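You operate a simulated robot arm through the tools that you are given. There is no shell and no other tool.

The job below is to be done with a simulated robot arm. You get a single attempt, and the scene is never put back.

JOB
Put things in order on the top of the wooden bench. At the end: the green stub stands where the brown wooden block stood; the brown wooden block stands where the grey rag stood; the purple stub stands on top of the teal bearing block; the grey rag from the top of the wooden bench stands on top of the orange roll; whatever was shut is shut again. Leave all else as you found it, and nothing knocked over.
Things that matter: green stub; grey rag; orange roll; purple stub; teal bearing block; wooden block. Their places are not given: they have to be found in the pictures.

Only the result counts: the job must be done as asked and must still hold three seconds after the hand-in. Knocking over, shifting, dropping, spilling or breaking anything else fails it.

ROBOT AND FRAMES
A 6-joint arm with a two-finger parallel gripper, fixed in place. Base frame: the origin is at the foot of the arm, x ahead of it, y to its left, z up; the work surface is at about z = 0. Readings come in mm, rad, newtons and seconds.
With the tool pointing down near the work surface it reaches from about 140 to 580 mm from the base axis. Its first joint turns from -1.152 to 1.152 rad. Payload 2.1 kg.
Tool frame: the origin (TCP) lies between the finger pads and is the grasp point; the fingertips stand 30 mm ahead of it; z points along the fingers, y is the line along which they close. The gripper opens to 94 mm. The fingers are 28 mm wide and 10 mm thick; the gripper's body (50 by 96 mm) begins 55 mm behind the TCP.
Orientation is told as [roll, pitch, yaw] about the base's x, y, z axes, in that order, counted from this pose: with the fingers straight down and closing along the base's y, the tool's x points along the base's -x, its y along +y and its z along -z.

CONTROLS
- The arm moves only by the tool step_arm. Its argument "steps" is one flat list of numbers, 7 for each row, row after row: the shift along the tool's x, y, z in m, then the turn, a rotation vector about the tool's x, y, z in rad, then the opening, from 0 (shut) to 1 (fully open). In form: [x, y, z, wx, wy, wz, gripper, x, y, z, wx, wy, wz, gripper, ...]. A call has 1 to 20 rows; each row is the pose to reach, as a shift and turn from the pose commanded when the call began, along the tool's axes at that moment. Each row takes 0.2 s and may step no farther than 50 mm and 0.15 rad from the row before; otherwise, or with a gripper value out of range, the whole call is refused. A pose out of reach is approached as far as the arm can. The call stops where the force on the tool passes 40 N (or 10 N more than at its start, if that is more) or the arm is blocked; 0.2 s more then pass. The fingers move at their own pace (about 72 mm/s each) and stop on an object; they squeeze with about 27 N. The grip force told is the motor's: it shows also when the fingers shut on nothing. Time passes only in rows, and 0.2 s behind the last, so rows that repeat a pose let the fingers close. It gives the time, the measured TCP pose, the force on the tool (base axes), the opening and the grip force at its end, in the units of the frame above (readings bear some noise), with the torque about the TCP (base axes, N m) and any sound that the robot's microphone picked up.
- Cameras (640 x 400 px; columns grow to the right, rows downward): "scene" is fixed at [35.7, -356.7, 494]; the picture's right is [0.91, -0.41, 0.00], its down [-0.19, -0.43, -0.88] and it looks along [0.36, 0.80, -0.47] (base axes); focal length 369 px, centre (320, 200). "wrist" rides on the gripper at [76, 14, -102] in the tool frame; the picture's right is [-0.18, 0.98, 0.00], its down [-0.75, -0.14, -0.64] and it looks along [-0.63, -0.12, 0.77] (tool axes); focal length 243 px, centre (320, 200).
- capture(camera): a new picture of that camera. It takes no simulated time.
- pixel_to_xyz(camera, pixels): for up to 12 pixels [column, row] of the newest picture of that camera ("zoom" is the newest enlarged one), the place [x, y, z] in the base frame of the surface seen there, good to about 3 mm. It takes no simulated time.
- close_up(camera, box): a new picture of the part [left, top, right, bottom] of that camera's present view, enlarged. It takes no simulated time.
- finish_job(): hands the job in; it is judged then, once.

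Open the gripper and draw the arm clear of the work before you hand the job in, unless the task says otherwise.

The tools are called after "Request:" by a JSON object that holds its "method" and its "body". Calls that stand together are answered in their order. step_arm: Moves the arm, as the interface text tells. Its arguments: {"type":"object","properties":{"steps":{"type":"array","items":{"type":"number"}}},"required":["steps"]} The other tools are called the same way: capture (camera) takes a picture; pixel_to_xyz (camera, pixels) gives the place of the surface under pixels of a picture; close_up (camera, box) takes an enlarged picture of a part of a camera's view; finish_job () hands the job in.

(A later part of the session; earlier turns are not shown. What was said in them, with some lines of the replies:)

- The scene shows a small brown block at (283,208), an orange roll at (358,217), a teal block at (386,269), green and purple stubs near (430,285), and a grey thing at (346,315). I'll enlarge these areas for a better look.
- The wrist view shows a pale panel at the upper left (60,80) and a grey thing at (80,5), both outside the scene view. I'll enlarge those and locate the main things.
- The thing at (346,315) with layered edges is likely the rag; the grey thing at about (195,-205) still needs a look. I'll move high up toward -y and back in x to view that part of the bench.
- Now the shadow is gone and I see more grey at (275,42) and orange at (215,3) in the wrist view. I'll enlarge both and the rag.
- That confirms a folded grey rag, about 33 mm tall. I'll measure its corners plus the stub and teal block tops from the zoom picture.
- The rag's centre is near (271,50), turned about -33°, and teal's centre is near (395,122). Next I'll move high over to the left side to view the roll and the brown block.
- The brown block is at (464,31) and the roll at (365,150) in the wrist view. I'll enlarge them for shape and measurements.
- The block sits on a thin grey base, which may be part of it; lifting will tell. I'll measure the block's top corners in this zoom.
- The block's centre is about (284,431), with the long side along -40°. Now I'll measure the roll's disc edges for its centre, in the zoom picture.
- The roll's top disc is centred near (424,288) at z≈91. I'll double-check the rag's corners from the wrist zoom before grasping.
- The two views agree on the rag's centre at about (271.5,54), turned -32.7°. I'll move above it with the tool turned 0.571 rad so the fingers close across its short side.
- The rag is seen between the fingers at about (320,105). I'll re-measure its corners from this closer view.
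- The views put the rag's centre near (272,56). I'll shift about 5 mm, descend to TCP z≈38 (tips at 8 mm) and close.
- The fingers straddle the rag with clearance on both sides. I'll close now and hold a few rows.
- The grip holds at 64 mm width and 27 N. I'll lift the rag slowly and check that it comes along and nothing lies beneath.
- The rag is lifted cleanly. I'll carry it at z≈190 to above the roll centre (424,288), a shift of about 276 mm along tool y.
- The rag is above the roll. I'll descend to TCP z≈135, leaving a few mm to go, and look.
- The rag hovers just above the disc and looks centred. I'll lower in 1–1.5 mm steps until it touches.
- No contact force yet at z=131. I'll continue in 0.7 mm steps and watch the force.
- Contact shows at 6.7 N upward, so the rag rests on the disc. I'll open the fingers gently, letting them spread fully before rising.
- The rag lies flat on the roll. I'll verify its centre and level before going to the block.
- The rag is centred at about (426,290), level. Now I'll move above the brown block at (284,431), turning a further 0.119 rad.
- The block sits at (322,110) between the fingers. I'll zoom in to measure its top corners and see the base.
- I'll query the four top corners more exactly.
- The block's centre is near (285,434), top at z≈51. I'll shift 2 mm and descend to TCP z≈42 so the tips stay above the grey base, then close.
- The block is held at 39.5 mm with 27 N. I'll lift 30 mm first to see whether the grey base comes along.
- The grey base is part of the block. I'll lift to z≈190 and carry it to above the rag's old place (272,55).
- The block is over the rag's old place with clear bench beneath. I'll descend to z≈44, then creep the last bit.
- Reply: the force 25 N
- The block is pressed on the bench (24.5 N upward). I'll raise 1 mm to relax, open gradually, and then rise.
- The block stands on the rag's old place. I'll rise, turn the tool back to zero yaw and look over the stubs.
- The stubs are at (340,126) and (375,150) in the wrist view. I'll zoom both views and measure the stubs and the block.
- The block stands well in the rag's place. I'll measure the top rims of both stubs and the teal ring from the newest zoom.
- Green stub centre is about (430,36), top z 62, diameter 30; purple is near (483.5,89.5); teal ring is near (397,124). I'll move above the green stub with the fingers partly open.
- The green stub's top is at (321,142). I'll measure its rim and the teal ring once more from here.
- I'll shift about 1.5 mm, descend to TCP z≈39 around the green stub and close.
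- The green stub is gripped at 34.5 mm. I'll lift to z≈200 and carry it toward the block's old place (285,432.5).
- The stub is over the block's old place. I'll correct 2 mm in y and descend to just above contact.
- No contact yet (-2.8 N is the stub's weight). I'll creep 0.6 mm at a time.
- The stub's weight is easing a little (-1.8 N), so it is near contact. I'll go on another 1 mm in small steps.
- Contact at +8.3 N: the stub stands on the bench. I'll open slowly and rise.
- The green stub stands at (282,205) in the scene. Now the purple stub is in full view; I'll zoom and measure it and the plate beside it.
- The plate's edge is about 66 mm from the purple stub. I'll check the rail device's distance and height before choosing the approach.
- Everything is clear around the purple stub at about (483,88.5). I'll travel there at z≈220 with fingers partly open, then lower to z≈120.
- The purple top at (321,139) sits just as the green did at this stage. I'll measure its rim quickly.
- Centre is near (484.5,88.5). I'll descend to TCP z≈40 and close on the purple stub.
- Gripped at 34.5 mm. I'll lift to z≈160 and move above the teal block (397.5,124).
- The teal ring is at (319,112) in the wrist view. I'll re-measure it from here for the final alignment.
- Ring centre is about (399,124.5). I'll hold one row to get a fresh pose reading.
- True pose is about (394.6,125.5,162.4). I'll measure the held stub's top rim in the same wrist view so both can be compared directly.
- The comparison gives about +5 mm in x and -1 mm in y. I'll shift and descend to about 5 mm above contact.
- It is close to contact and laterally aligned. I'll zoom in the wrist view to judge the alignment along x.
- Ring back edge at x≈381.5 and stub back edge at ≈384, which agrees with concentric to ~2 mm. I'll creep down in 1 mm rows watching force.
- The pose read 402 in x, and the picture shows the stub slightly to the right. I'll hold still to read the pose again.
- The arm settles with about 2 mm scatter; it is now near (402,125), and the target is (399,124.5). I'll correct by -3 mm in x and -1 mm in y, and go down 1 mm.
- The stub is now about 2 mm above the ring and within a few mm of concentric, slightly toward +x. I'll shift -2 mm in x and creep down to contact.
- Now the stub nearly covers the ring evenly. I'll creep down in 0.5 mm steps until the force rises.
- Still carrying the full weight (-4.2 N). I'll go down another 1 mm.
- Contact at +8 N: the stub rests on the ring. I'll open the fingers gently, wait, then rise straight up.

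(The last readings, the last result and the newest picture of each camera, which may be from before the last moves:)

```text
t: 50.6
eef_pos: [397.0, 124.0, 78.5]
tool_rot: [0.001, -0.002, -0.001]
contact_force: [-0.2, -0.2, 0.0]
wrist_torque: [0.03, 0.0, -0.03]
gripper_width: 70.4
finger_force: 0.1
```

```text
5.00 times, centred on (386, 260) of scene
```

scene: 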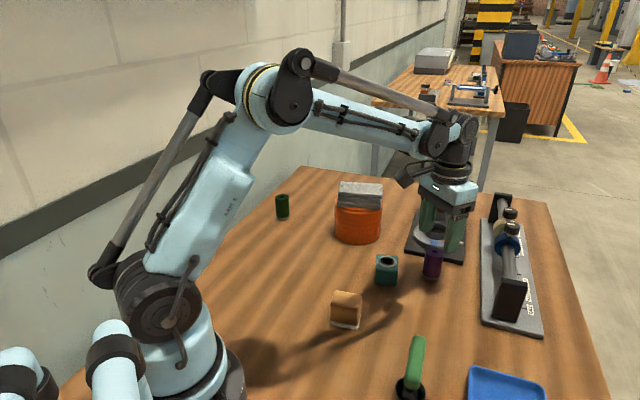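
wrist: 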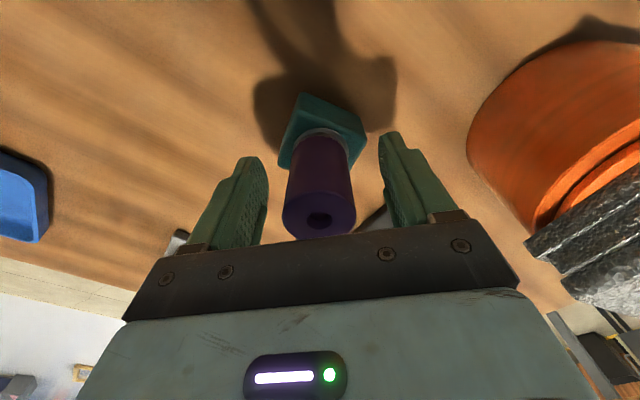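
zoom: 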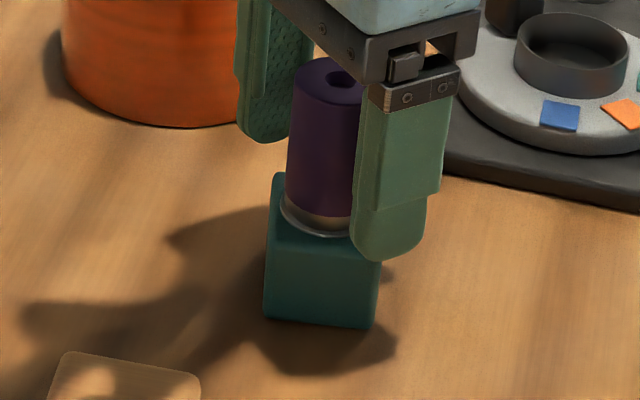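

The purple stub stands on the teal block, fingers free of it. I'll rise straight up and then draw back away from the work.

Request:
{"method": "step_arm", "body": {"steps": [0, 0, -0.02, 0, 0, 0, 0.75, 0, 0, -0.06, 0, 0, 0, 0.75, 0, 0, -0.105, 0, 0, 0, 0.75, 0, 0, -0.15, 0, 0, 0, 1, 0, 0, -0.195, 0, 0, 0, 1, 0.03, -0.03, -0.21, 0, 0, 0, 1, 0.06, -0.06, -0.21, 0, 0, 0, 1, 0.09, -0.09, -0.21, 0, 0, 0, 1, 0.12, -0.12, -0.21, 0, 0, 0, 1]}}

Request:
{"method": "capture", "body": {"camera": "wrist"}}

Request:
{"method": "capture", "body": {"camera": "scene"}}

Request:
{"method": "close_up", "body": {"camera": "scene", "box": [250, 170, 490, 340]}}

```text
t: 52.6
eef_pos: [278.8, 1.9, 290.5]
tool_rot: [0.001, 0.0, 0.002]
contact_force: [0.8, -0.2, -0.2]
wrist_torque: [0.01, 0.0, 0.04]
gripper_width: 93.8
finger_force: 0.0
```

```text
taken
```

wrist: 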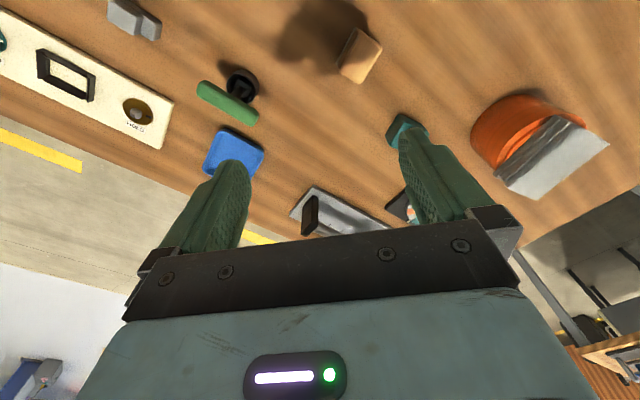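

```text
taken
```

scene: 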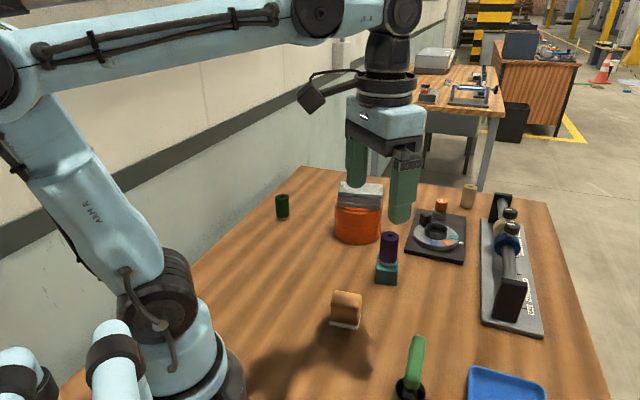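

```text
2.35 times, centred on (370, 255) of scene
```

zoom: 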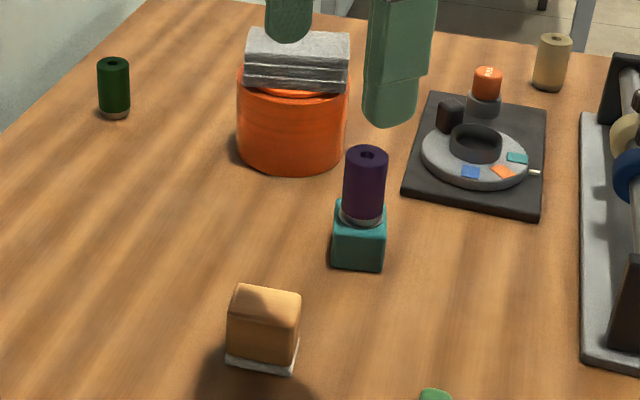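

All four items look placed: green at (282,206), rag on the roll, purple on teal, and the block at (346,310). I'll check their positions numerically.

Request:
{"method": "pixel_to_xyz", "body": {"camera": "zoom", "pixels": [[100, 64], [128, 68], [240, 290], [296, 300], [290, 330], [232, 318], [255, 38], [345, 45], [346, 153], [386, 155], [366, 150]]}}

Request:
{"method": "close_up", "body": {"camera": "scene", "box": [350, 220, 430, 300]}}

Request:
{"method": "close_up", "body": {"camera": "scene", "box": [258, 180, 306, 230]}}

```text
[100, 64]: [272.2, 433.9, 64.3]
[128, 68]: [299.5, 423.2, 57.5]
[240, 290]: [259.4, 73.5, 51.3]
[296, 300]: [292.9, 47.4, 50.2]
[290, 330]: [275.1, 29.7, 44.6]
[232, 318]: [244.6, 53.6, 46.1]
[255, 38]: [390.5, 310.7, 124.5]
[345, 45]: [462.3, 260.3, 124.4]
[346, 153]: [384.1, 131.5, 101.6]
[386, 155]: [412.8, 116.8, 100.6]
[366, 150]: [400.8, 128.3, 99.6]
```

```text
5.00 times, centred on (390, 260) of scene
```

zoom: 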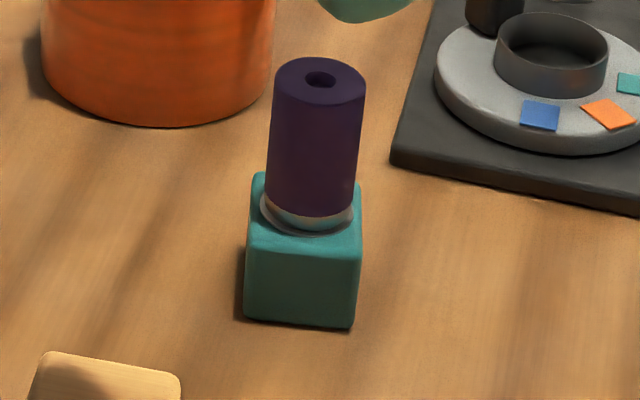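

```text
8.00 times, centred on (282, 205) of scene
```

zoom: 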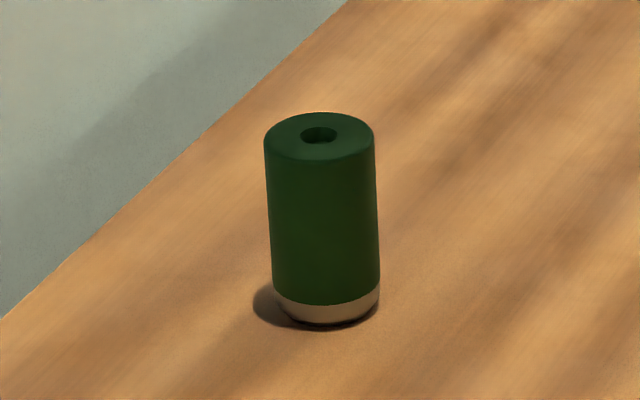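

Everything checks out: green near (285,430), block centre near (268,51), rag on the roll, purple centred on the teal block, which has not moved. The gripper is open and clear, so I hand the job in.

Request:
{"method": "finish_job", "body": {}}

```text
The job is handed in.
```

I handed the job in with all four items placed. Positions below are x, y in mm from the arm's base, read from the cameras before hand-in; the hand-in did not return a verdict.

- **Green stub:** it stands at about (285, 430), where the brown wooden block was.
- **Brown wooden block:** it stands at about (268, 51). The rag's old centre was about (272, 55), so it is within a few mm. Its thin grey base came up with it as part of the block.
- **Purple stub:** it stands upright on the teal bearing block, roughly centred on the ring. The teal block did not move.
- **Grey rag:** it lies level on top of the orange roll, close to centre.

I found nothing that had to be opened, so nothing needed shutting again. In the final pictures nothing was knocked over, and I saw nothing else moved. The gripper is open and drawn clear of the work.
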